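You operate a simulated robot arm through the tools that you are given. There is no shell and no other tool. Be economical: measure what you need, move in short steps, check, and stop when the job is done.

You are at the controls of a simulated robot arm. One attempt, no reset.

JOB
Put the foam brush on the dip stand top. Put the seam smoother on the pink test tile. Take the press wad and leave it on the wetting pad. Put the standing tile on the ware bench top. Put the dip tumbler on the cream floor tile. Take the slip bulb and put it on the damp mat top. Do these in any order. Set down upright: foam brush, standing tile.

The check looks at the end state, three seconds after you hand in, the way a careful person would. Anything else that was tipped, shoved, dropped, spilled or broken makes it a failure.

ROBOT AND FRAMES
A 7-joint arm with a two-finger parallel gripper on a trunk, on a base that drives. Base frame: it is fixed to the floor where the robot stands at the start and does not move with it; the origin is under the middle of the robot, x ahead of it, y to its left, z up; the surface under the hand at the start is at about z = 0.74. Lengths are in m, angles in rad, forces in N, time in s.
Its first joint turns from -2.897 to 2.897 rad. Places, roughly: cream floor tile (12x12x1 cm) [0.5, -0.6, 0.7]; damp mat top (24x26 cm) [-1.54, -2.2, 0.68]; dip stand top [-1.5, -2.2, 0.7]; dip tumbler (10x9x8 cm) [0.7, -2.1, 0.8]; foam brush (5x5x15 cm) [0.7, 0, 0.8]; press wad (6x5x5 cm) [0.7, -1.3, 0.8]; seam smoother (4x6x12 cm) [0.7, -0.9, 0.8]; slip bulb (6x6x16 cm) [-1.3, -0.5, 0.4]; standing tile (8x6x9 cm) [0.6, -2, 0.8]; test tile (8x8x2 cm) [0.8, -1.4, 0.7]; ware bench top [0.6, -0.5, 0.7]; wetting pad (9x9x3 cm) [0.5, -0.8, 0.8]. Payload 3.43 kg.
The TCP is the grasp point between the finger pads, 0.03 m short of the fingertips. In the tool frame z runs along the fingers and y along their closing line. Largest opening 0.094 m; finger width 0.028, thickness 0.01; the body of the gripper, 0.05 by 0.096 m, starts 0.055 m behind the TCP.
Orientation is told as [roll, pitch, yaw] about the base's x, y, z axes, in that order, counted from this pose: with the fingers straight down and closing along the base's y, the tool's x points along the base's -x, its y along +y and its z along -z.

CONTROLS
- The arm moves only by the tool apply_moves. Its argument "plan" is a list of rows, each an object of numbers (a shift or turn left out is 0, a gripper value left out holds the last): "dx", "dy", "dz": the shift along the tool's x, y, z in m; "wx", "wy", "wz": the turn, a rotation vector about the tool's x, y, z in rad; "fingers": the opening in per cent of the stroke, from 0 (shut) to 100 (fully open). In form: [{"dx": .., "dy": .., "dz": .., "wx": .., "wy": .., "wz": .., "fingers": ..}, ...]. A call has 1 to 8 rows; each row is the pose to reach, as a shift and turn from the pose commanded when the call began, along the tool's axes at that moment. Rows are played at 5 a second. More than 0.05 m and 0.15 rad between two rows, or a gripper value outside its range, and nothing of the call is played. Where a pose cannot be reached the arm comes as near as it can. A force on the tool above 40 N (or 10 N above the force at the start of the call, whichever is more), or a blocked arm, ends the call early, and 0.2 s more pass. Each finger travels about 0.045 m/s and halts on what it meets, pressing with about 32 N; the grip force reading is that of the motor and also rises with nothing between the fingers. The clock runs only during rows and for 0.2 s after the last one: add rows that repeat a pose to give the fingers time. The reply holds the time, the measured pose of the TCP, the force on the tool along the base axes, the opening and the grip force, in the units named above and with some noise, with the torque about the TCP (base axes, N m) and any sound that the robot's microphone picked up.
- Cameras (640 x 400 px; columns grow to the right, rows downward): "scene" is now at [0.4775, 0.2117, 1.0851]; the picture's right is [-0.06, -1.00, 0.00], its down [-0.93, 0.06, -0.36] and it looks along [0.36, -0.02, -0.93] (base axes); focal length 214 px, centre (320, 200). "wrist" rides on the gripper at [0.076, 0.014, -0.103] in the tool frame; the picture's right is [-0.18, 0.98, 0.00], its down [-0.75, -0.14, -0.64] and it looks along [-0.63, -0.12, 0.77] (tool axes); focal length 243 px, centre (320, 200). There is no depth. A picture from a camera that has moved, and an enlarged one, comes with that camera's place and axes in the base frame and with its lens.
- camera(camera): a new picture of that camera. The clock stands still meanwhile.
- move_column(by): slides the trunk up (or, below 0, down) by that many m; the arm and the scene camera ride with it, the base frame stays. It gives what a move gives, with no picture.
- roll_base(legs): drives the robot by 1 to 6 legs, each [ahead, left, turn to the left] in m, m and rad, along the robot's own axes; the way and the turn of a leg run together, so that a leg with both is an arc; at most 1.5 m and 3.142 rad a leg. The arm and the cameras ride along, it lands a little off, and it stops where it bumps. It gives what a move gives.
- turn_head(pan, tilt): turns the head with the scene camera to pan (to the left, within 1.798 rad either way) and tilt (down, from -0.506 to 1.204), counted from straight ahead of the robot. It gives what a move gives.
- enlarge(camera, box): a new picture of the part [left, top, right, bottom] of that camera's present view, enlarged. The clock stands still meanwhile.
- close_job(): hands the job in; it is judged then, once.

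Go step by step. Nothing tells you exact positions but the pictures and the camera data: compare them with the known pose of the tool, close in by small moves and look again before you grip or let go. The budget is 186 turns and 144 pictures, counting those below and the enlarged ones. Unless the task says otherwise, let go and move clear before handing in.

The tools are called after "Call:" as name(argument=value, ...) on one line, values as JSON. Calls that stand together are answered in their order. apply_moves: Moves the arm, as the interface text tells. Its arguments: {"type":"object","properties":{"plan":{"type":"array"}},"required":["plan"]} The other tools are called the same way: move_column (by) slides the trunk up or down; roll_base (legs) drives the base; turn_head (pan, tilt) turns the head that bears the scene camera; camera (camera) takes a picture; enlarge (camera, box) takes an enlarged picture of a part of a camera's view; close_job () hands the job in.

At the start:

```text
time: 0.0
eef_pos: [0.6159, -0.3222, 1.0355]
tcp_rot: [-0.001, 0.001, -0.001]
wrist_force: [0.1, 0.3, -0.1]
ft_torque: [0.02, 0.0, -0.01]
gripper_width: 0.0941
finger_force: 0.1
trunk travel left (down, up): [-0.225, 0.265]
robot x, y, heading: [0.0001, 0.0025, 0.002]
head pan, tilt: [-0.059, 1.201]
```

scene: 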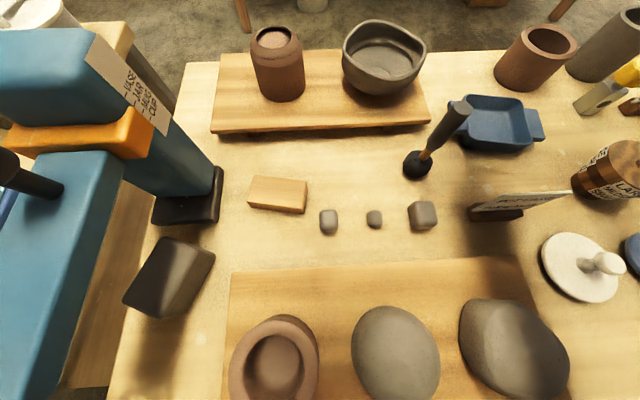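
wrist: 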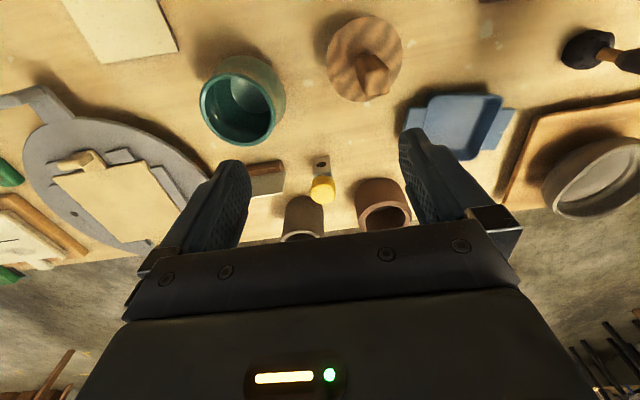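

I see the foam brush standing near (0.66, 0.03), and the bench runs off to the right. I'll look around with the head first.

Call:
turn_head(pan=-0.8, tilt=0.7)

Call:
camera(camera="scene")

Call:
turn_head(pan=-1.5, tilt=0.5)

Call:
camera(camera="scene")

Call:
turn_head(pan=1.75, tilt=0.5)

Call:
camera(camera="scene")

```text
time: 1.1
eef_pos: [0.6164, -0.3224, 1.0351]
tcp_rot: [0.001, 0.0, 0.0]
wrist_force: [0.5, 0.2, 0.6]
ft_torque: [0.0, 0.01, -0.01]
gripper_width: 0.094
finger_force: 0.1
trunk travel left (down, up): [-0.225, 0.265]
robot x, y, heading: [-0.0037, -0.0002, -0.001]
head pan, tilt: [-0.799, 0.7]
```

```text
141 pictures are left
camera scene: at [0.481, 0.1541, 1.1211], right [-0.72, -0.7, 0.0], down [-0.45, 0.46, -0.76], along [0.53, -0.55, -0.64], focal length 214 px, centre (320, 200)
```

scene: 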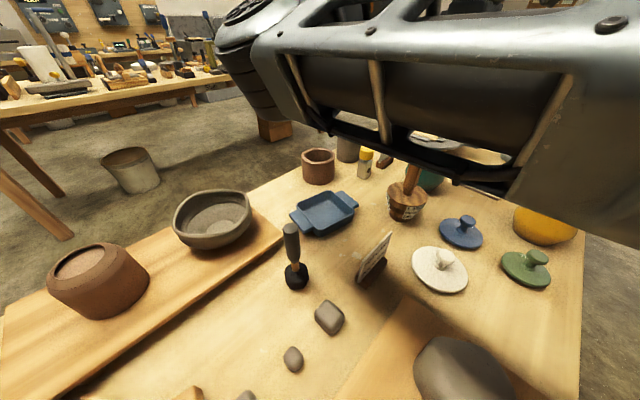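

```text
time: 2.2
eef_pos: [0.6155, -0.3229, 1.0353]
tcp_rot: [0.001, 0.002, 0.0]
wrist_force: [0.2, 0.1, 0.5]
ft_torque: [0.0, 0.01, 0.02]
gripper_width: 0.0939
finger_force: 0.0
trunk travel left (down, up): [-0.225, 0.265]
robot x, y, heading: [0.0004, -0.0004, -0.0]
head pan, tilt: [-1.499, 0.499]
```

```text
140 pictures are left
camera scene: at [0.4283, 0.1242, 1.1388], right [-1.0, -0.07, 0.0], down [-0.03, 0.48, -0.88], along [0.06, -0.88, -0.48], focal length 214 px, centre (320, 200)
```

scene: 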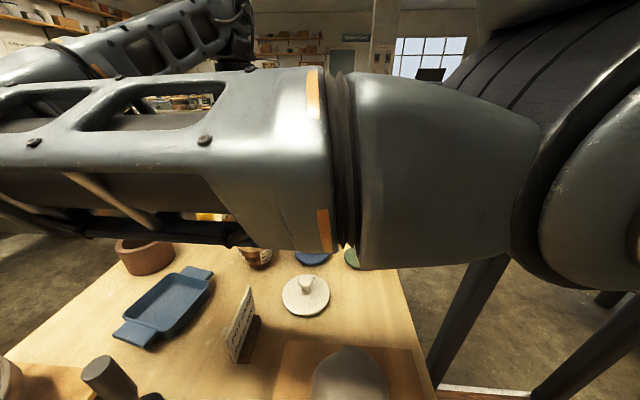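

```text
time: 4.9
eef_pos: [0.6163, -0.3223, 1.0355]
tcp_rot: [-0.001, 0.001, 0.0]
wrist_force: [0.2, 0.1, -0.6]
ft_torque: [-0.03, -0.01, 0.03]
gripper_width: 0.0941
finger_force: 0.1
trunk travel left (down, up): [-0.225, 0.265]
robot x, y, heading: [-0.0005, 0.0006, -0.001]
head pan, tilt: [1.751, 0.499]
```

```text
139 pictures are left
camera scene: at [0.4055, 0.3045, 1.1388], right [0.98, 0.18, 0.0], down [0.09, -0.47, -0.88], along [-0.16, 0.86, -0.48], focal length 214 px, centre (320, 200)
```

scene: 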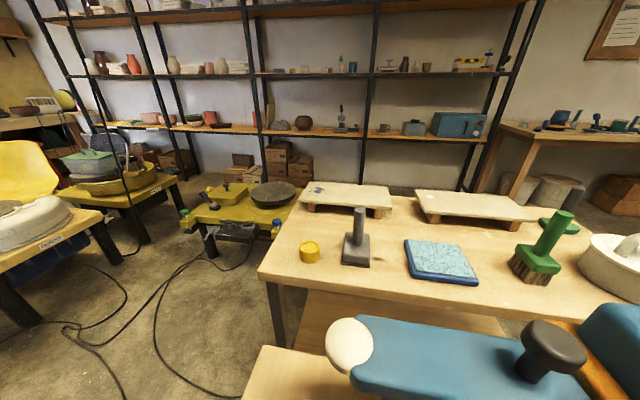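

The arm hides the right side. I'll turn the head partly right and drive right along the bench to survey.

Call:
roll_base(legs=[[0, -0.6, 0]])

Call:
turn_head(pan=0.0, tilt=0.9)

Call:
camera(camera="scene")

Call:
turn_head(pan=-0.6, tilt=0.9)

Call:
camera(camera="scene")

Call:
camera(camera="wrist")

```text
time: 8.3
eef_pos: [0.6198, -0.9147, 1.0357]
tcp_rot: [0.001, -0.001, 0.004]
wrist_force: [-0.3, 0.3, -0.5]
ft_torque: [0.01, 0.0, 0.0]
gripper_width: 0.0941
finger_force: 0.0
trunk travel left (down, up): [-0.225, 0.265]
robot x, y, heading: [0.0008, -0.5932, 0.008]
head pan, tilt: [1.751, 0.499]
```

```text
time: 10.1
eef_pos: [0.6202, -0.9154, 1.0345]
tcp_rot: [-0.001, 0.0, 0.003]
wrist_force: [-0.6, -0.8, -0.5]
ft_torque: [-0.03, 0.02, 0.0]
gripper_width: 0.094
finger_force: 0.1
trunk travel left (down, up): [-0.225, 0.265]
robot x, y, heading: [0.0019, -0.5964, 0.008]
head pan, tilt: [0.0, 0.901]
```

```text
138 pictures are left
camera scene: at [0.4978, -0.3786, 1.105], right [0.01, -1.0, 0.0], down [-0.78, -0.01, -0.62], along [0.62, 0.0, -0.78], focal length 214 px, centre (320, 200)
```

scene: 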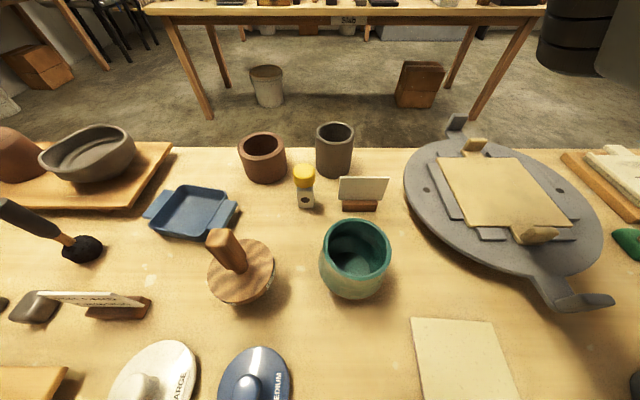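

```text
time: 11.1
eef_pos: [0.62, -0.9157, 1.0357]
tcp_rot: [-0.001, 0.0, 0.005]
wrist_force: [-0.8, 0.0, -0.8]
ft_torque: [0.0, -0.02, -0.01]
gripper_width: 0.0941
finger_force: 0.0
trunk travel left (down, up): [-0.225, 0.265]
robot x, y, heading: [0.0026, -0.5972, 0.006]
head pan, tilt: [-0.6, 0.901]
```

```text
137 pictures are left
camera scene: at [0.4848, -0.4213, 1.1049], right [-0.56, -0.83, 0.0], down [-0.65, 0.44, -0.62], along [0.51, -0.35, -0.78], focal length 214 px, centre (320, 200)
```

scene: 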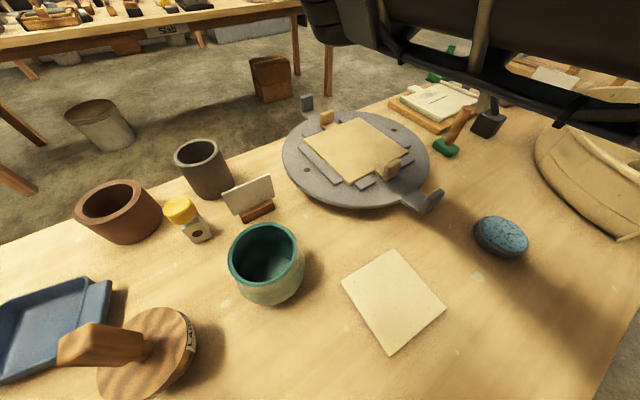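

```text
136 pictures are left
camera wrist: at [0.5446, -0.9014, 1.1384], right [0.18, 0.98, 0.0], down [0.75, -0.14, 0.64], along [0.63, -0.11, -0.77], focal length 243 px, centre (320, 200)
```

wrist: 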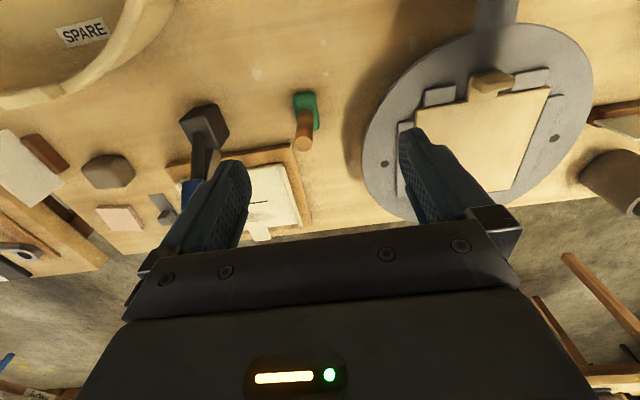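

The seam smoother is the green-footed stick near (0.67, -0.94), the wetting pad is the blue oval near (0.46, -0.79), and the press wad and pink tile are farther right. I'll zoom in on the smoother.

Call:
enlarge(camera="scene", box=[400, 60, 560, 160])

Call:
enlarge(camera="wrist", box=[40, 60, 360, 260])

```text
4.00 times, centred on (480, 110) of scene
camera zoom: at [0.4848, -0.4213, 1.1049], right [-0.56, -0.83, 0.0], down [-0.65, 0.44, -0.62], along [0.51, -0.35, -0.78], focal length 858 px, centre (-320, 560)
```

zoom: 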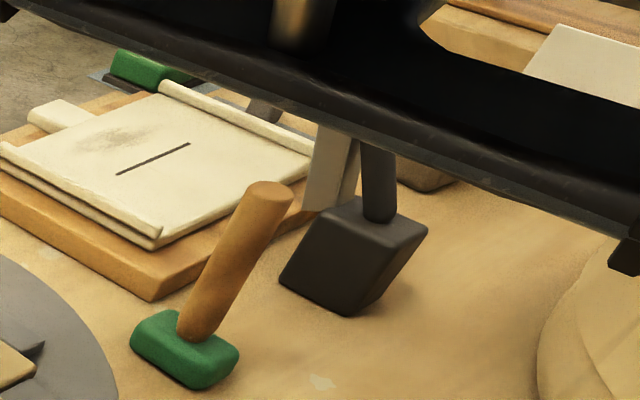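

```text
2.00 times, centred on (200, 160) of wrist
camera zoom: at [0.5446, -0.9014, 1.1384], right [0.18, 0.98, 0.0], down [0.75, -0.14, 0.64], along [0.63, -0.11, -0.77], focal length 485 px, centre (560, 280)
```

zoom: 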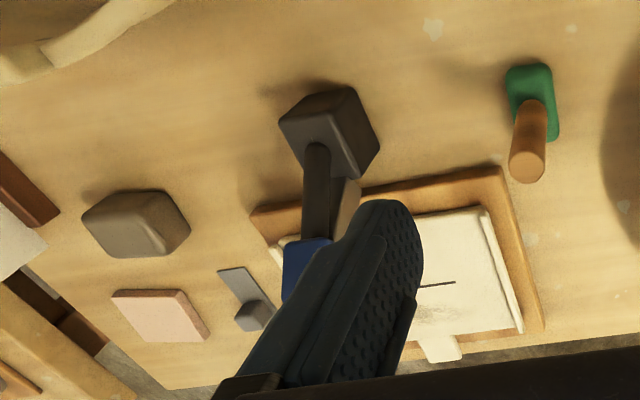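

Smoother handle is at about (0.677, -0.947) with its top near z 0.86. Moving above it.

Call:
apply_moves(plan=[{"dx": -0.03, "dy": -0.015, "fingers": 70}, {"dx": -0.057, "dy": -0.031, "dz": 0.03}, {"dx": -0.057, "dy": -0.031, "dz": 0.075}, {"dx": -0.057, "dy": -0.031, "dz": 0.12}])

Call:
camera(camera="wrist")

Call:
camera(camera="scene")

```text
time: 12.1
eef_pos: [0.6757, -0.947, 0.9152]
tcp_rot: [0.002, 0.0, 0.004]
wrist_force: [0.3, -0.8, -0.8]
ft_torque: [0.02, -0.01, -0.03]
gripper_width: 0.0658
finger_force: 0.1
trunk travel left (down, up): [-0.225, 0.265]
robot x, y, heading: [0.0061, -0.5934, -0.001]
head pan, tilt: [-0.6, 0.901]
```

```text
133 pictures are left
camera wrist: at [0.6012, -0.9323, 1.0185], right [0.18, 0.98, 0.0], down [0.75, -0.14, 0.64], along [0.63, -0.11, -0.77], focal length 243 px, centre (320, 200)
```

wrist: 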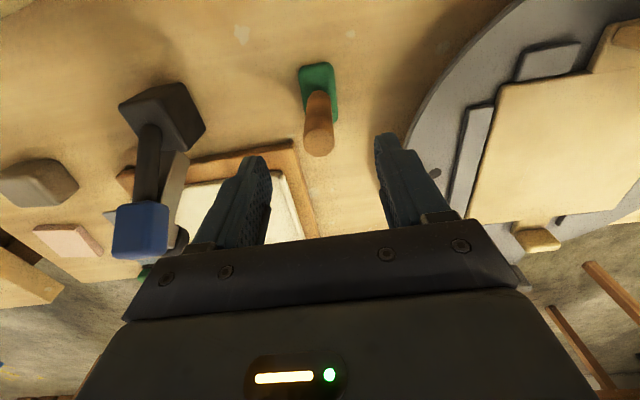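

```text
132 pictures are left
camera scene: at [0.4847, -0.4213, 1.1051], right [-0.56, -0.83, 0.0], down [-0.65, 0.44, -0.62], along [0.51, -0.35, -0.78], focal length 214 px, centre (320, 200)
```

scene: 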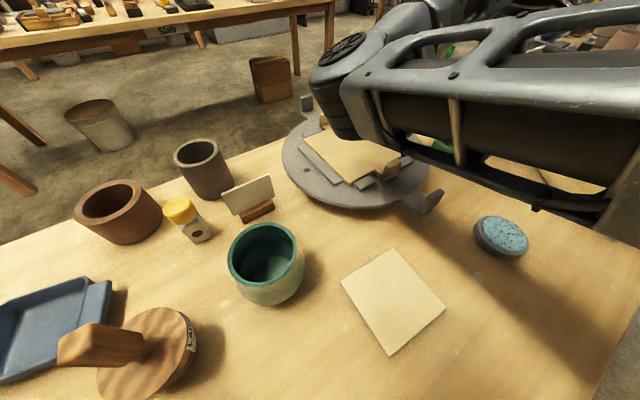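

The handle is centred between the fingers. Descending and gripping.

Call:
apply_moves(plan=[{"dz": 0.04}, {"dz": 0.085}, {"dz": 0.085, "fingers": 0}, {"dz": 0.085, "fingers": 0}, {"dz": 0.085, "fingers": 0}, {"dz": 0.085, "fingers": 0}])

Call:
camera(camera="wrist")

```text
time: 13.5
eef_pos: [0.6757, -0.9445, 0.8304]
tcp_rot: [-0.001, 0.001, 0.006]
wrist_force: [0.3, 0.0, 0.0]
ft_torque: [-0.02, 0.01, -0.01]
gripper_width: 0.0235
finger_force: 32.4
trunk travel left (down, up): [-0.225, 0.265]
robot x, y, heading: [0.0039, -0.5949, 0.004]
head pan, tilt: [-0.6, 0.901]
```

```text
131 pictures are left
camera wrist: at [0.6012, -0.9307, 0.9333], right [0.18, 0.98, 0.0], down [0.75, -0.14, 0.64], along [0.63, -0.11, -0.77], focal length 243 px, centre (320, 200)
```

wrist: 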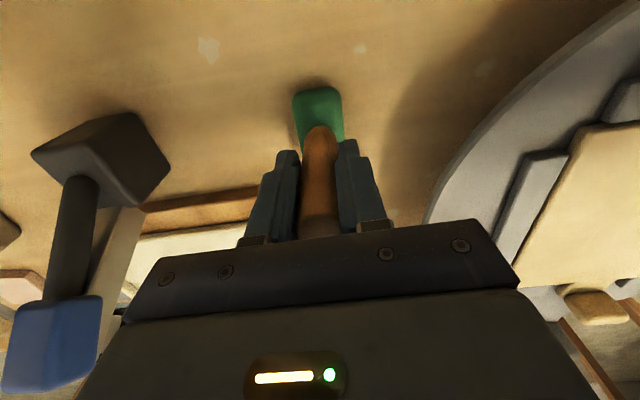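

Gripped. Lift and drive right toward the pink tile.

Call:
apply_moves(plan=[{"dz": -0.05}, {"dz": -0.1}, {"dz": -0.15}, {"dz": -0.2}])

Call:
roll_base(legs=[[0, -0.5, 0]])

Call:
camera(camera="scene")

Call:
camera(camera="wrist")

```text
time: 14.5
eef_pos: [0.6753, -0.9462, 1.0329]
tcp_rot: [0.001, 0.001, 0.006]
wrist_force: [-0.4, 0.4, -1.6]
ft_torque: [-0.02, 0.03, -0.02]
gripper_width: 0.0236
finger_force: 32.0
trunk travel left (down, up): [-0.225, 0.265]
robot x, y, heading: [0.0006, -0.5976, 0.006]
head pan, tilt: [-0.6, 0.901]
```

```text
time: 17.4
eef_pos: [0.6758, -1.4451, 1.0325]
tcp_rot: [0.002, 0.0, 0.003]
wrist_force: [-0.6, 0.3, -1.6]
ft_torque: [-0.02, 0.01, -0.01]
gripper_width: 0.0237
finger_force: 32.2
trunk travel left (down, up): [-0.225, 0.265]
robot x, y, heading: [0.0044, -1.0966, -0.001]
head pan, tilt: [-0.6, 0.901]
```

```text
130 pictures are left
camera scene: at [0.4877, -0.9207, 1.1049], right [-0.56, -0.83, 0.0], down [-0.65, 0.44, -0.62], along [0.51, -0.35, -0.78], focal length 214 px, centre (320, 200)
```

scene: 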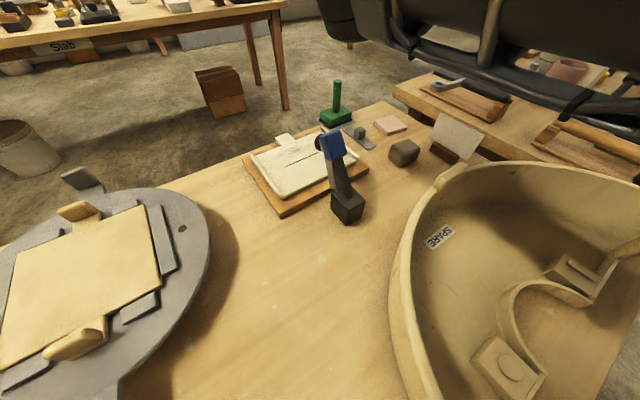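

```text
129 pictures are left
camera wrist: at [0.6017, -1.4314, 1.1357], right [0.18, 0.98, 0.0], down [0.75, -0.14, 0.64], along [0.63, -0.12, -0.77], focal length 243 px, centre (320, 200)
```

wrist: 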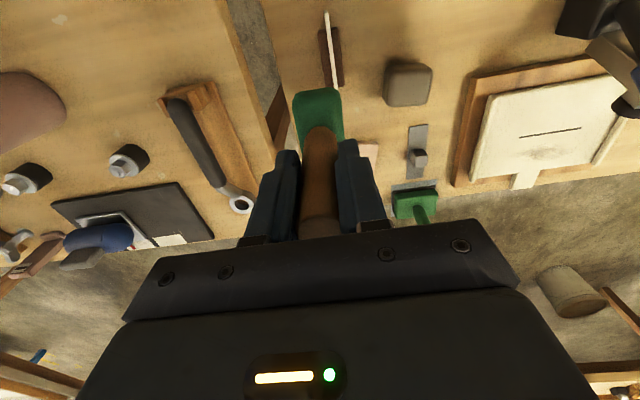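

The pink tile is at about (0.83, -1.40). I'll zoom for a precise measure.

Call:
enlarge(camera="scene", box=[310, 80, 470, 180])

```text
4.00 times, centred on (390, 130) of scene
camera zoom: at [0.4877, -0.9207, 1.1049], right [-0.56, -0.83, 0.0], down [-0.65, 0.44, -0.62], along [0.51, -0.35, -0.78], focal length 858 px, centre (40, 480)
```

zoom: 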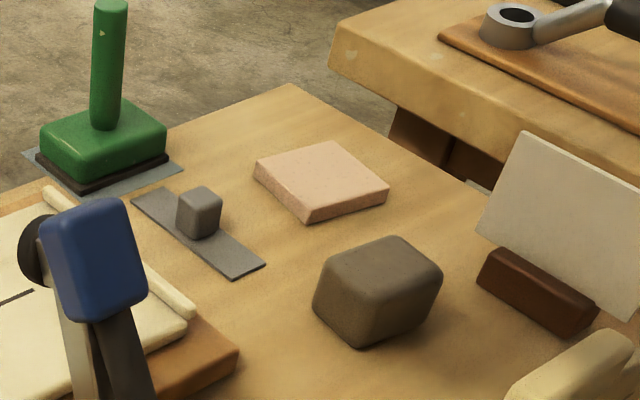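

Pink tile centre ≈ (0.829, -1.399). Moving above it at height.

Call:
apply_moves(plan=[{"dx": -0.04, "dy": 0.012}, {"dx": -0.08, "dy": 0.025}, {"dx": -0.12, "dy": 0.037}, {"dx": -0.158, "dy": 0.049}, {"dx": -0.158, "dy": 0.049, "dz": 0.05}, {"dx": -0.158, "dy": 0.049, "dz": 0.1}, {"dx": -0.158, "dy": 0.049, "dz": 0.14}])

Call:
enlarge(camera="scene", box=[310, 60, 470, 160])

Call:
camera(camera="wrist")

```text
time: 19.0
eef_pos: [0.8346, -1.3926, 0.892]
tcp_rot: [0.0, -0.002, 0.003]
wrist_force: [0.4, 0.3, -1.4]
ft_torque: [0.0, 0.03, -0.01]
gripper_width: 0.0237
finger_force: 32.2
trunk travel left (down, up): [-0.225, 0.265]
robot x, y, heading: [0.0048, -1.0951, 0.0]
head pan, tilt: [-0.6, 0.901]
```

```text
4.00 times, centred on (390, 110) of scene
camera zoom: at [0.4875, -0.9205, 1.1053], right [-0.56, -0.83, 0.0], down [-0.65, 0.44, -0.62], along [0.51, -0.35, -0.78], focal length 858 px, centre (40, 560)
```

zoom: 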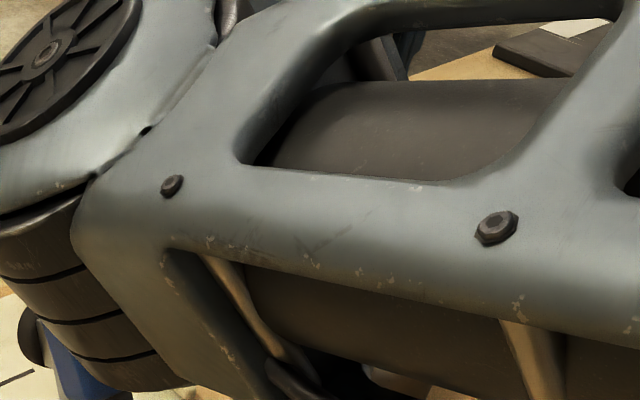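

```text
126 pictures are left
camera wrist: at [0.7593, -1.3796, 0.9959], right [0.18, 0.98, 0.0], down [0.75, -0.14, 0.64], along [0.63, -0.12, -0.77], focal length 243 px, centre (320, 200)
```

wrist: 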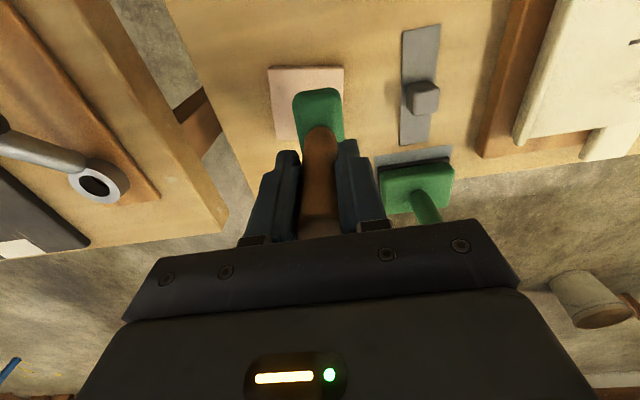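

Foot is slightly left/forward of tile centre; small correction and lower.

Call:
apply_moves(plan=[{"dx": 0.005, "dy": -0.008, "dz": 0.0}, {"dx": 0.005, "dy": -0.008, "dz": 0.03}])

Call:
camera(camera="wrist")

```text
time: 19.6
eef_pos: [0.8298, -1.4035, 0.8626]
tcp_rot: [0.0, -0.001, 0.004]
wrist_force: [0.1, 0.3, -2.4]
ft_torque: [-0.02, -0.01, 0.04]
gripper_width: 0.0236
finger_force: 32.1
trunk travel left (down, up): [-0.225, 0.265]
robot x, y, heading: [0.0045, -1.0953, 0.005]
head pan, tilt: [-0.6, 0.901]
```

```text
125 pictures are left
camera wrist: at [0.7544, -1.3893, 0.9658], right [0.18, 0.98, 0.0], down [0.75, -0.14, 0.64], along [0.63, -0.12, -0.77], focal length 243 px, centre (320, 200)
```

wrist: 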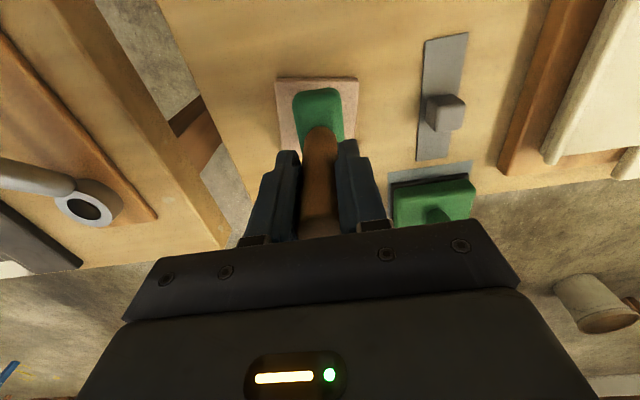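

Well centred. Lower in small steps until contact.

Call:
apply_moves(plan=[{"dz": 0.006}, {"dz": 0.009}, {"dz": 0.011}])

```text
time: 20.4
eef_pos: [0.8291, -1.4035, 0.8525]
tcp_rot: [0.001, -0.001, 0.003]
wrist_force: [-0.6, 0.8, -1.4]
ft_torque: [0.0, -0.02, -0.01]
gripper_width: 0.0233
finger_force: 32.0
trunk travel left (down, up): [-0.225, 0.265]
robot x, y, heading: [0.0064, -1.0955, 0.003]
head pan, tilt: [-0.6, 0.901]
```

Call:
apply_moves(plan=[{"dz": 0.002}, {"dz": 0.004}, {"dz": 0.006}])

```text
time: 21.2
eef_pos: [0.8291, -1.4038, 0.8459]
tcp_rot: [-0.001, -0.002, 0.002]
wrist_force: [0.1, 0.2, -2.2]
ft_torque: [-0.03, 0.01, 0.02]
gripper_width: 0.0236
finger_force: 31.7
trunk travel left (down, up): [-0.225, 0.265]
robot x, y, heading: [0.0027, -1.0918, -0.001]
head pan, tilt: [-0.6, 0.901]
```

Still no contact; looking then lowering further in small steps.

Call:
apply_moves(plan=[{"dz": 0.002}, {"dz": 0.004}, {"dz": 0.005}])

Call:
camera(camera="wrist")

```text
time: 22.0
eef_pos: [0.8296, -1.4034, 0.8437]
tcp_rot: [-0.002, -0.003, 0.003]
wrist_force: [-1.3, 1.0, 28.9]
ft_torque: [0.21, 0.42, -0.01]
gripper_width: 0.0238
finger_force: 32.0
trunk travel left (down, up): [-0.225, 0.265]
robot x, y, heading: [0.0023, -1.0943, 0.001]
head pan, tilt: [-0.6, 0.901]
```

```text
124 pictures are left
camera wrist: at [0.7533, -1.389, 0.9467], right [0.18, 0.98, 0.0], down [0.75, -0.14, 0.64], along [0.63, -0.12, -0.76], focal length 243 px, centre (320, 200)
```

wrist: 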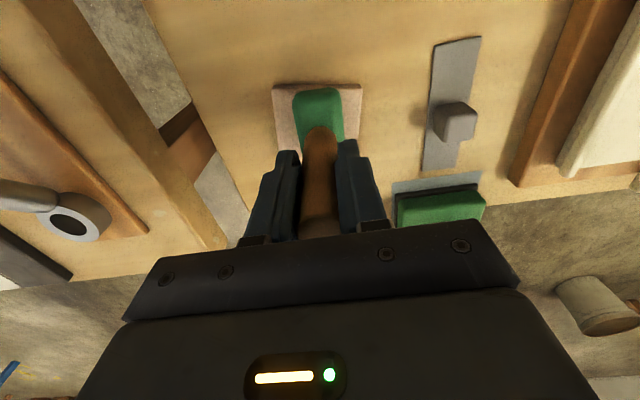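

Contact. Relax slightly, open, and rise.

Call:
apply_moves(plan=[{"dz": -0.0015}, {"dz": -0.0015, "fingers": 55}, {"dz": -0.0015, "fingers": 55}, {"dz": -0.0015, "fingers": 55}, {"dz": -0.05, "fingers": 55}, {"dz": -0.1}, {"dz": -0.15}, {"dz": -0.19}])

Call:
camera(camera="wrist")

```text
time: 23.8
eef_pos: [0.829, -1.4045, 1.0311]
tcp_rot: [0.0, -0.001, 0.004]
wrist_force: [0.8, 0.0, -0.2]
ft_torque: [0.0, 0.04, -0.01]
gripper_width: 0.052
finger_force: 0.0
trunk travel left (down, up): [-0.225, 0.265]
robot x, y, heading: [0.0048, -1.0947, 0.007]
head pan, tilt: [-0.6, 0.901]
```

```text
123 pictures are left
camera wrist: at [0.7539, -1.3901, 1.1335], right [0.18, 0.98, 0.0], down [0.75, -0.14, 0.64], along [0.63, -0.12, -0.77], focal length 243 px, centre (320, 200)
```

wrist: 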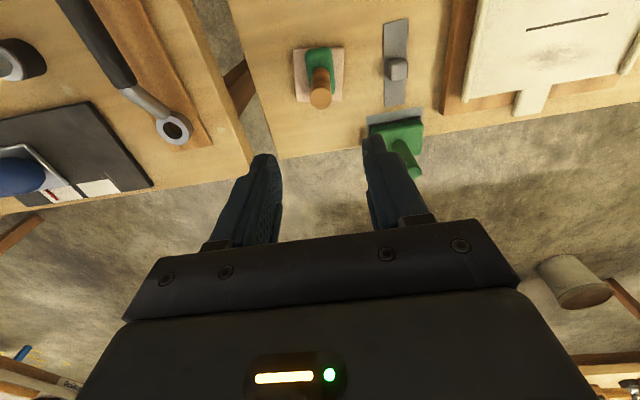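

Seam smoother stands on the pink tile. Next the press wad near (0.715, -1.327): hover over it.

Call:
apply_moves(plan=[{"dx": 0.04, "dy": 0.025, "fingers": 90}, {"dx": 0.08, "dy": 0.05}, {"dx": 0.117, "dy": 0.077}, {"dx": 0.117, "dy": 0.077, "dz": 0.05}, {"dx": 0.117, "dy": 0.077, "dz": 0.1}])

Call:
camera(camera="wrist")

```text
time: 25.0
eef_pos: [0.7133, -1.3262, 0.9323]
tcp_rot: [-0.001, -0.001, 0.004]
wrist_force: [-0.6, -0.1, 0.3]
ft_torque: [0.0, -0.02, -0.02]
gripper_width: 0.0844
finger_force: 0.1
trunk travel left (down, up): [-0.225, 0.265]
robot x, y, heading: [0.0029, -1.0949, 0.005]
head pan, tilt: [-0.6, 0.901]
```

```text
122 pictures are left
camera wrist: at [0.6378, -1.3124, 1.0347], right [0.18, 0.98, 0.0], down [0.75, -0.14, 0.64], along [0.63, -0.12, -0.77], focal length 243 px, centre (320, 200)
```

wrist: 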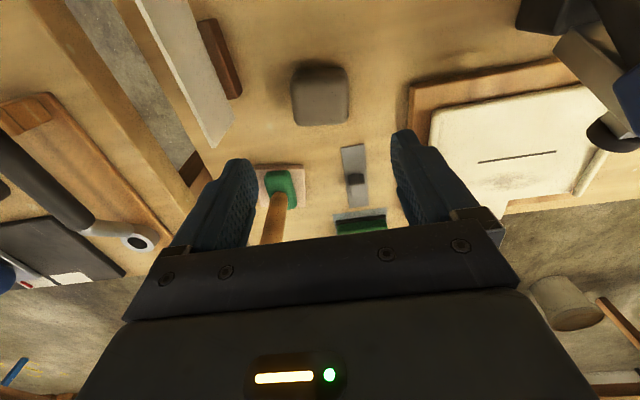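

Wad is centred under the fingers. Descend and grip.

Call:
apply_moves(plan=[{"dz": 0.05}, {"dz": 0.1}, {"dz": 0.145}, {"dz": 0.155}, {"dz": 0.155, "fingers": 0}, {"dz": 0.155, "fingers": 0}, {"dz": 0.155, "fingers": 0}, {"dz": 0.155, "fingers": 0}])

Call:
camera(camera="wrist")

```text
time: 26.8
eef_pos: [0.7074, -1.3297, 0.7772]
tcp_rot: [-0.001, 0.0, -0.002]
wrist_force: [11.5, -1.0, -20.8]
ft_torque: [0.17, 0.94, 0.03]
gripper_width: 0.0644
finger_force: 31.9
trunk travel left (down, up): [-0.225, 0.265]
robot x, y, heading: [0.0046, -1.0944, 0.005]
head pan, tilt: [-0.6, 0.901]
```

```text
121 pictures are left
camera wrist: at [0.6325, -1.3144, 0.8798], right [0.19, 0.98, 0.0], down [0.75, -0.14, 0.64], along [0.63, -0.12, -0.77], focal length 243 px, centre (320, 200)
```

wrist: 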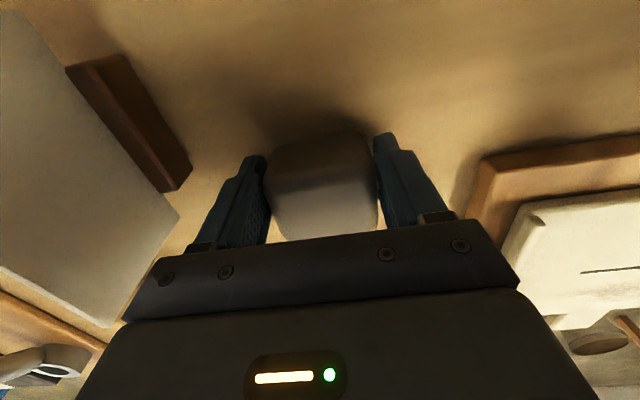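

Gripped at 64 mm, with some strain. Lift a bit and check.

Call:
apply_moves(plan=[{"dz": -0.01}, {"dz": -0.04}, {"dz": -0.09}])

Call:
camera(camera="wrist")

```text
time: 27.6
eef_pos: [0.7192, -1.3275, 0.8664]
tcp_rot: [0.001, 0.001, 0.006]
wrist_force: [0.4, 0.0, -2.2]
ft_torque: [0.0, 0.05, -0.01]
gripper_width: 0.0644
finger_force: 31.8
trunk travel left (down, up): [-0.225, 0.265]
robot x, y, heading: [0.0081, -1.0976, 0.001]
head pan, tilt: [-0.6, 0.901]
```

```text
120 pictures are left
camera wrist: at [0.6434, -1.3143, 0.9698], right [0.18, 0.98, 0.0], down [0.76, -0.14, 0.64], along [0.63, -0.11, -0.77], focal length 243 px, centre (320, 200)
```

wrist: 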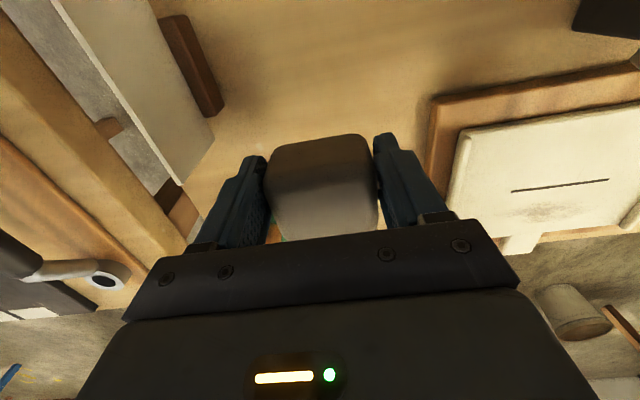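

Held. Raise, drive back left, and step back so the wetting pad is in reach.

Call:
apply_moves(plan=[{"dz": -0.05}, {"dz": -0.1}, {"dz": -0.15}, {"dz": -0.18}])

Call:
roll_base(legs=[[-0.15, 0, 0], [0, 0.5, 0]])

Call:
turn_head(pan=-0.5, tilt=1.0)

Call:
camera(camera="scene")

Call:
camera(camera="wrist")

```text
time: 28.6
eef_pos: [0.7135, -1.3291, 1.0473]
tcp_rot: [0.001, -0.002, 0.005]
wrist_force: [0.1, -0.5, -3.5]
ft_torque: [0.02, 0.09, -0.01]
gripper_width: 0.0644
finger_force: 31.6
trunk travel left (down, up): [-0.225, 0.265]
robot x, y, heading: [0.0062, -1.0941, 0.002]
head pan, tilt: [-0.6, 0.901]
```

```text
time: 32.5
eef_pos: [0.5632, -0.8331, 1.0475]
tcp_rot: [0.002, 0.0, 0.009]
wrist_force: [-0.3, -0.2, -2.6]
ft_torque: [0.01, 0.03, -0.01]
gripper_width: 0.0641
finger_force: 32.0
trunk travel left (down, up): [-0.225, 0.265]
robot x, y, heading: [-0.1452, -0.6022, 0.01]
head pan, tilt: [-0.6, 0.901]
```

```text
time: 33.1
eef_pos: [0.5642, -0.8322, 1.0475]
tcp_rot: [-0.001, 0.0, 0.008]
wrist_force: [-0.6, 1.0, -3.3]
ft_torque: [0.01, 0.03, -0.03]
gripper_width: 0.0642
finger_force: 32.1
trunk travel left (down, up): [-0.225, 0.265]
robot x, y, heading: [-0.1489, -0.6, 0.009]
head pan, tilt: [-0.499, 1.0]
```

```text
119 pictures are left
camera scene: at [0.3347, -0.4161, 1.0977], right [-0.47, -0.88, 0.0], down [-0.74, 0.4, -0.54], along [0.48, -0.25, -0.84], focal length 214 px, centre (320, 200)
```

scene: 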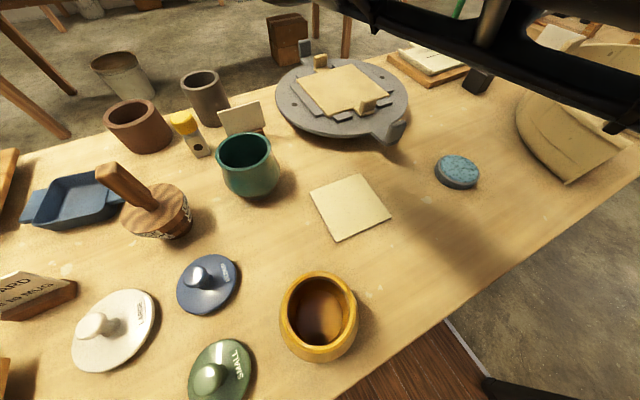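

```text
118 pictures are left
camera wrist: at [0.4883, -0.8186, 1.1502], right [0.18, 0.98, 0.0], down [0.75, -0.14, 0.64], along [0.63, -0.11, -0.77], focal length 243 px, centre (320, 200)
```

wrist: 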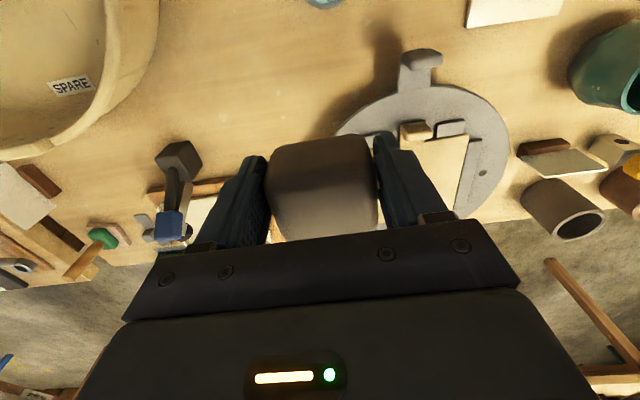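

Pad centre ≈ (0.461, -0.795). Move above it, hover at 0.86.

Call:
apply_moves(plan=[{"dx": 0.045, "dy": 0.016}, {"dx": 0.09, "dy": 0.032}, {"dx": 0.103, "dy": 0.037, "dz": 0.03}, {"dx": 0.103, "dy": 0.037, "dz": 0.08}, {"dx": 0.103, "dy": 0.037, "dz": 0.13}, {"dx": 0.103, "dy": 0.037, "dz": 0.18}])

Call:
camera(camera="wrist")

Call:
camera(camera="scene")

```text
time: 34.5
eef_pos: [0.461, -0.7966, 0.8677]
tcp_rot: [0.0, 0.001, 0.009]
wrist_force: [-0.7, 0.2, -3.4]
ft_torque: [0.01, 0.04, 0.02]
gripper_width: 0.0642
finger_force: 32.0
trunk travel left (down, up): [-0.225, 0.265]
robot x, y, heading: [-0.146, -0.6034, 0.01]
head pan, tilt: [-0.499, 1.0]
```

```text
117 pictures are left
camera wrist: at [0.3861, -0.7832, 0.9692], right [0.18, 0.98, 0.0], down [0.75, -0.14, 0.64], along [0.63, -0.11, -0.77], focal length 243 px, centre (320, 200)
```

wrist: 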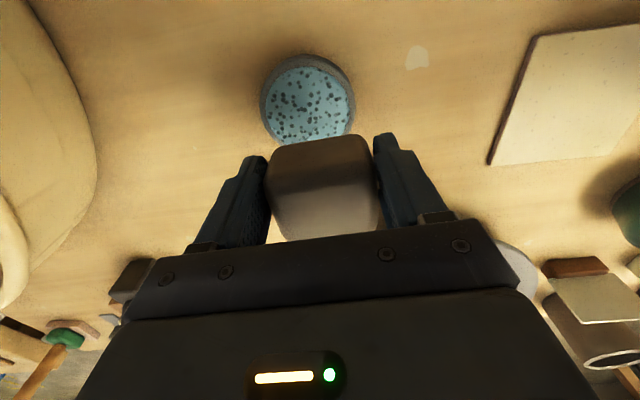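

```text
116 pictures are left
camera scene: at [0.3347, -0.4161, 1.0979], right [-0.47, -0.88, 0.0], down [-0.74, 0.4, -0.54], along [0.48, -0.25, -0.84], focal length 214 px, centre (320, 200)
```

scene: 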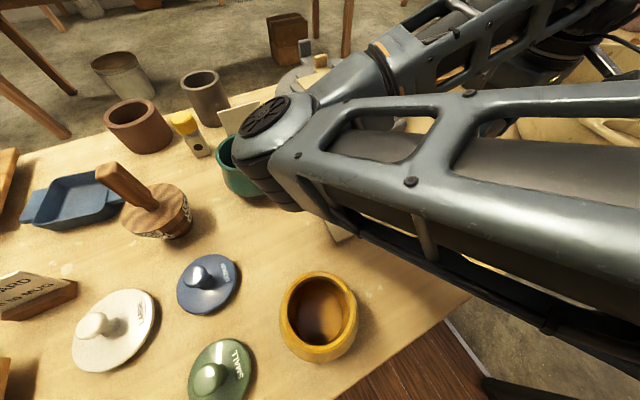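

Pad appears ~8 mm toward -x/-y of the wad. Correct and lower.

Call:
apply_moves(plan=[{"dx": 0.007, "dy": -0.007}, {"dx": 0.007, "dy": -0.007, "dz": 0.035}])

Call:
camera(camera="wrist")

```text
time: 35.1
eef_pos: [0.4546, -0.8033, 0.8315]
tcp_rot: [0.0, 0.0, 0.009]
wrist_force: [-0.3, -0.2, -3.1]
ft_torque: [-0.04, 0.05, 0.04]
gripper_width: 0.064
finger_force: 31.9
trunk travel left (down, up): [-0.225, 0.265]
robot x, y, heading: [-0.146, -0.5986, 0.01]
head pan, tilt: [-0.499, 1.0]
```

```text
115 pictures are left
camera wrist: at [0.3785, -0.7888, 0.9347], right [0.18, 0.98, 0.0], down [0.75, -0.13, 0.64], along [0.63, -0.11, -0.77], focal length 243 px, centre (320, 200)
```

wrist: 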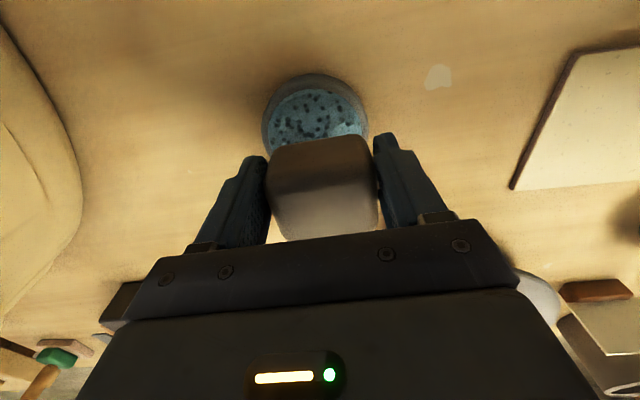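

The wad sits a little forward of the TCP, so I shift 10 mm toward -x, then lower to contact.

Call:
apply_moves(plan=[{"dx": 0.01}, {"dx": 0.01, "dz": 0.012}, {"dx": 0.01, "dz": 0.016}, {"dx": 0.01, "dz": 0.019}])

Call:
camera(camera="wrist")

```text
time: 36.1
eef_pos: [0.4433, -0.8028, 0.8141]
tcp_rot: [0.0, 0.0, 0.009]
wrist_force: [-0.2, 0.2, -2.5]
ft_torque: [0.02, -0.03, -0.01]
gripper_width: 0.064
finger_force: 31.9
trunk travel left (down, up): [-0.225, 0.265]
robot x, y, heading: [-0.1479, -0.6015, 0.007]
head pan, tilt: [-0.499, 1.0]
```

```text
114 pictures are left
camera wrist: at [0.3676, -0.7888, 0.9165], right [0.18, 0.98, 0.0], down [0.75, -0.14, 0.64], along [0.63, -0.11, -0.77], focal length 243 px, centre (320, 200)
```

wrist: 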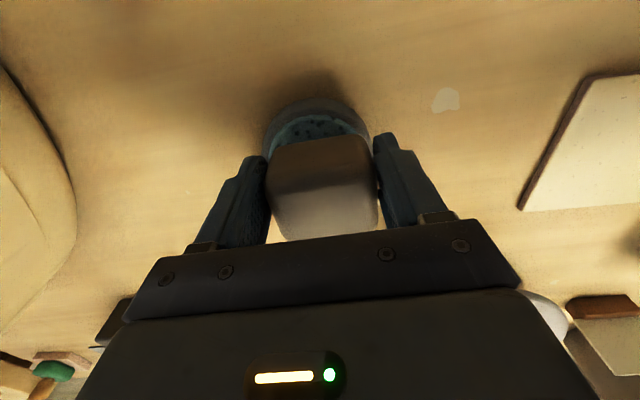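

Call:
apply_moves(plan=[{"dz": 0.003}, {"dz": 0.006}, {"dz": 0.009}, {"dz": 0.012}])

Call:
camera(camera="wrist")

```text
time: 37.1
eef_pos: [0.4438, -0.8032, 0.8008]
tcp_rot: [0.001, -0.001, 0.008]
wrist_force: [0.7, -0.4, -3.4]
ft_torque: [0.01, 0.03, 0.01]
gripper_width: 0.0644
finger_force: 32.4
trunk travel left (down, up): [-0.225, 0.265]
robot x, y, heading: [-0.1452, -0.6021, 0.01]
head pan, tilt: [-0.499, 1.0]
```

```text
113 pictures are left
camera wrist: at [0.3676, -0.7893, 0.9041], right [0.18, 0.98, 0.0], down [0.75, -0.14, 0.64], along [0.63, -0.11, -0.77], focal length 243 px, centre (320, 200)
```

wrist: 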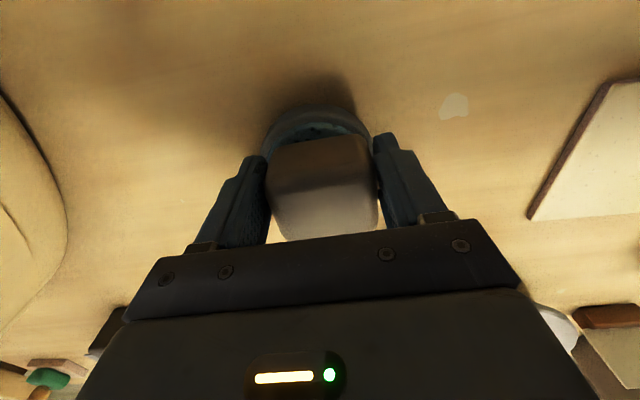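

Call:
apply_moves(plan=[{"dz": 0.002}, {"dz": 0.004}, {"dz": 0.006}, {"dz": 0.008}])

```text
time: 38.1
eef_pos: [0.4432, -0.8027, 0.7942]
tcp_rot: [-0.001, -0.002, 0.009]
wrist_force: [-1.9, -2.1, 24.9]
ft_torque: [-0.07, -0.06, -0.06]
gripper_width: 0.0644
finger_force: 32.5
trunk travel left (down, up): [-0.225, 0.265]
robot x, y, heading: [-0.1484, -0.6008, 0.007]
head pan, tilt: [-0.499, 1.0]
```

Contact. Ease and release.

Call:
apply_moves(plan=[{"dz": -0.0015}, {"dz": -0.0015, "fingers": 95}, {"dz": -0.0015, "fingers": 95}, {"dz": -0.0015, "fingers": 95}, {"dz": -0.05, "fingers": 95}, {"dz": -0.1}, {"dz": -0.15}, {"dz": -0.2}])

Call:
camera(camera="wrist")

```text
time: 39.9
eef_pos: [0.4424, -0.8045, 0.9933]
tcp_rot: [0.002, 0.003, 0.009]
wrist_force: [-0.3, 0.8, -1.1]
ft_torque: [0.03, 0.02, -0.02]
gripper_width: 0.089
finger_force: 0.0
trunk travel left (down, up): [-0.225, 0.265]
robot x, y, heading: [-0.1453, -0.6055, 0.006]
head pan, tilt: [-0.499, 1.0]
```

```text
112 pictures are left
camera wrist: at [0.3673, -0.79, 1.0963], right [0.18, 0.98, 0.0], down [0.76, -0.14, 0.64], along [0.63, -0.11, -0.77], focal length 243 px, centre (320, 200)
```

wrist: 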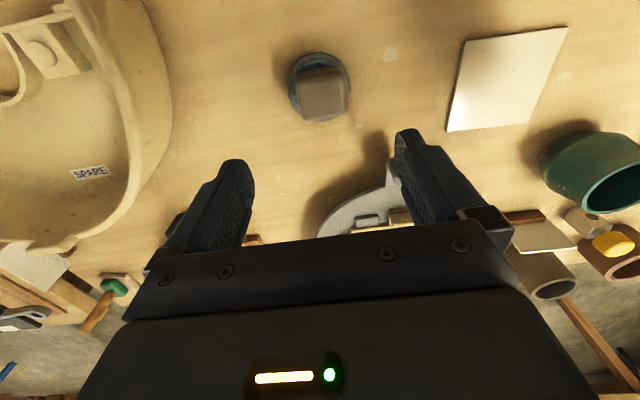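

Wad rests on the pad. Now raise and go right toward the tumbler and standing tile.

Call:
apply_moves(plan=[{"dz": -0.04}, {"dz": -0.06}])

Call:
roll_base(legs=[[0, -0.6, 0]])

Call:
turn_head(pan=-1.0, tilt=0.7)

Call:
camera(camera="scene")

Call:
camera(camera="wrist")

```text
time: 40.5
eef_pos: [0.4416, -0.8047, 1.0513]
tcp_rot: [-0.002, -0.001, 0.009]
wrist_force: [0.2, -0.2, -1.2]
ft_torque: [-0.04, 0.0, -0.03]
gripper_width: 0.0891
finger_force: 0.1
trunk travel left (down, up): [-0.225, 0.265]
robot x, y, heading: [-0.1445, -0.6012, 0.008]
head pan, tilt: [-0.499, 1.0]
```

```text
time: 43.9
eef_pos: [0.444, -1.4039, 1.0521]
tcp_rot: [0.002, 0.001, 0.005]
wrist_force: [0.6, -0.4, 0.1]
ft_torque: [0.01, 0.02, -0.02]
gripper_width: 0.0891
finger_force: 0.2
trunk travel left (down, up): [-0.225, 0.265]
robot x, y, heading: [-0.1428, -1.196, 0.004]
head pan, tilt: [-0.499, 1.0]
```

```text
time: 44.9
eef_pos: [0.4456, -1.4043, 1.051]
tcp_rot: [0.002, 0.001, 0.005]
wrist_force: [-0.2, -0.1, 0.5]
ft_torque: [0.01, -0.01, 0.0]
gripper_width: 0.0893
finger_force: 0.0
trunk travel left (down, up): [-0.225, 0.265]
robot x, y, heading: [-0.1419, -1.2012, 0.003]
head pan, tilt: [-1.0, 0.7]
```

```text
111 pictures are left
camera scene: at [0.3244, -1.0539, 1.1211], right [-0.84, -0.55, 0.0], down [-0.35, 0.54, -0.76], along [0.42, -0.64, -0.64], focal length 214 px, centre (320, 200)
```

scene: 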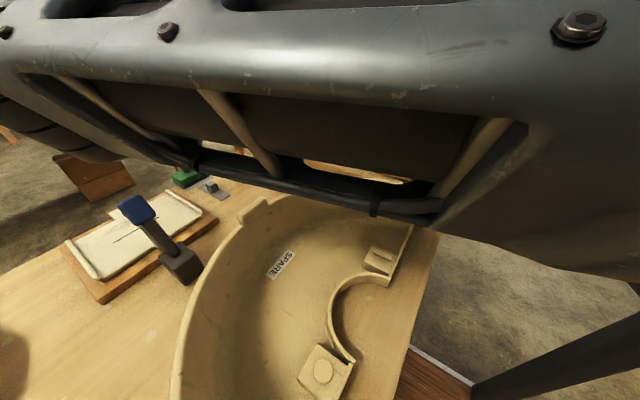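

```text
110 pictures are left
camera wrist: at [0.3703, -1.39, 1.1544], right [0.18, 0.98, 0.0], down [0.75, -0.14, 0.64], along [0.63, -0.11, -0.77], focal length 243 px, centre (320, 200)
```

wrist: 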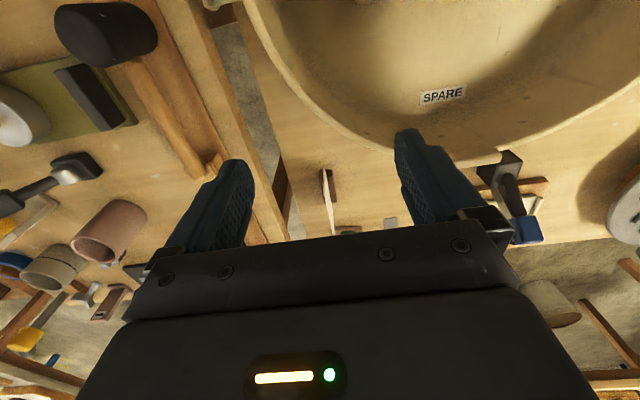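

Call:
roll_base(legs=[[0, -0.5, 0]])

Call:
turn_head(pan=-0.3, tilt=0.9)

Call:
camera(camera="scene")

Call:
camera(camera="wrist")

```text
time: 47.8
eef_pos: [0.4512, -1.9018, 1.0512]
tcp_rot: [0.0, 0.0, 0.011]
wrist_force: [0.2, -0.3, 0.5]
ft_torque: [-0.03, 0.01, 0.0]
gripper_width: 0.0893
finger_force: 0.0
trunk travel left (down, up): [-0.225, 0.265]
robot x, y, heading: [-0.1417, -1.7033, 0.013]
head pan, tilt: [-1.0, 0.7]
```

```text
time: 48.9
eef_pos: [0.4502, -1.9023, 1.0508]
tcp_rot: [-0.002, -0.001, 0.012]
wrist_force: [0.0, 0.3, 0.3]
ft_torque: [0.0, 0.01, 0.03]
gripper_width: 0.0892
finger_force: 0.0
trunk travel left (down, up): [-0.225, 0.265]
robot x, y, heading: [-0.1365, -1.7012, 0.009]
head pan, tilt: [-0.3, 0.901]
```

```text
109 pictures are left
camera scene: at [0.3533, -1.5038, 1.105], right [-0.29, -0.96, 0.0], down [-0.75, 0.23, -0.62], along [0.6, -0.18, -0.78], focal length 214 px, centre (320, 200)
```

scene: 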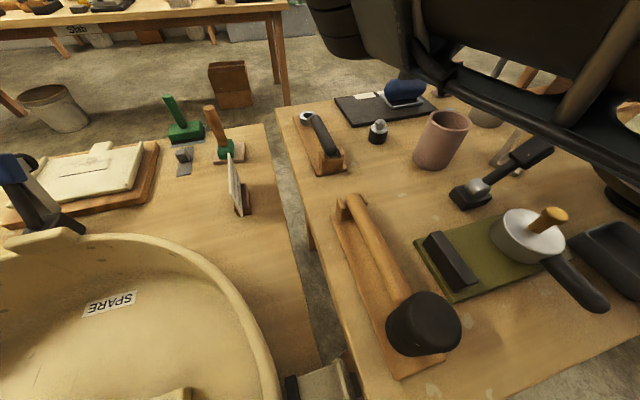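

```text
108 pictures are left
camera wrist: at [0.375, -1.8889, 1.1544], right [0.17, 0.98, 0.0], down [0.75, -0.13, 0.64], along [0.63, -0.11, -0.77], focal length 243 px, centre (320, 200)
```

wrist: 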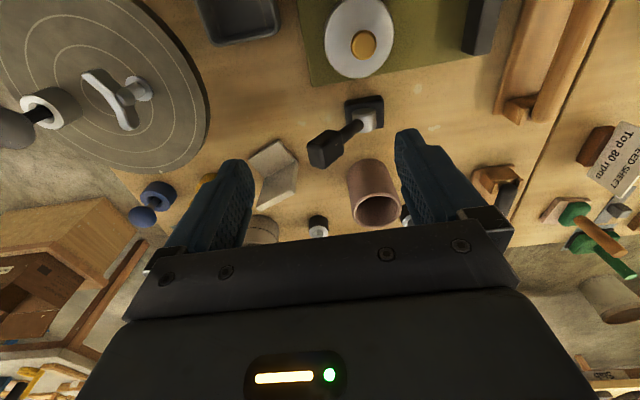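

The smoother still stands on its tile. The standing tile is the grey L-shape near (0.61, -2.01) and the tumbler near (0.7, -2.1); I'll shift right for a better look.

Call:
roll_base(legs=[[0, -0.35, 0]])

Call:
camera(camera="scene")

Call:
camera(camera="wrist")

```text
time: 51.1
eef_pos: [0.4553, -2.2527, 1.0511]
tcp_rot: [0.0, 0.001, 0.012]
wrist_force: [0.4, 0.8, 0.0]
ft_torque: [-0.04, 0.0, 0.0]
gripper_width: 0.0894
finger_force: 0.1
trunk travel left (down, up): [-0.225, 0.265]
robot x, y, heading: [-0.1375, -2.0537, 0.012]
head pan, tilt: [-0.3, 0.901]
```

```text
107 pictures are left
camera scene: at [0.3567, -1.8532, 1.105], right [-0.28, -0.96, 0.0], down [-0.75, 0.22, -0.62], along [0.6, -0.18, -0.78], focal length 214 px, centre (320, 200)
```

scene: 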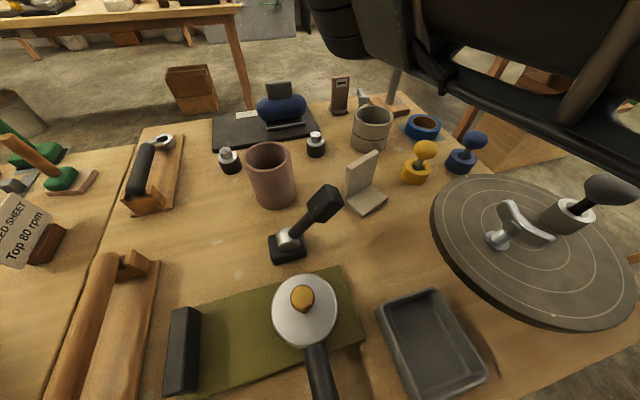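

```text
106 pictures are left
camera wrist: at [0.3797, -2.2383, 1.1544], right [0.17, 0.99, 0.0], down [0.76, -0.13, 0.64], along [0.63, -0.11, -0.77], focal length 243 px, centre (320, 200)
```

wrist: 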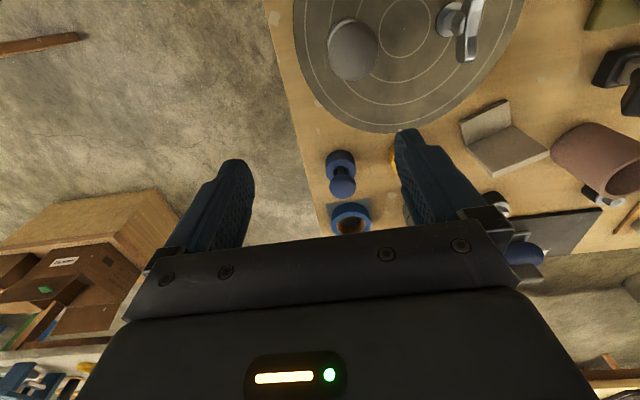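

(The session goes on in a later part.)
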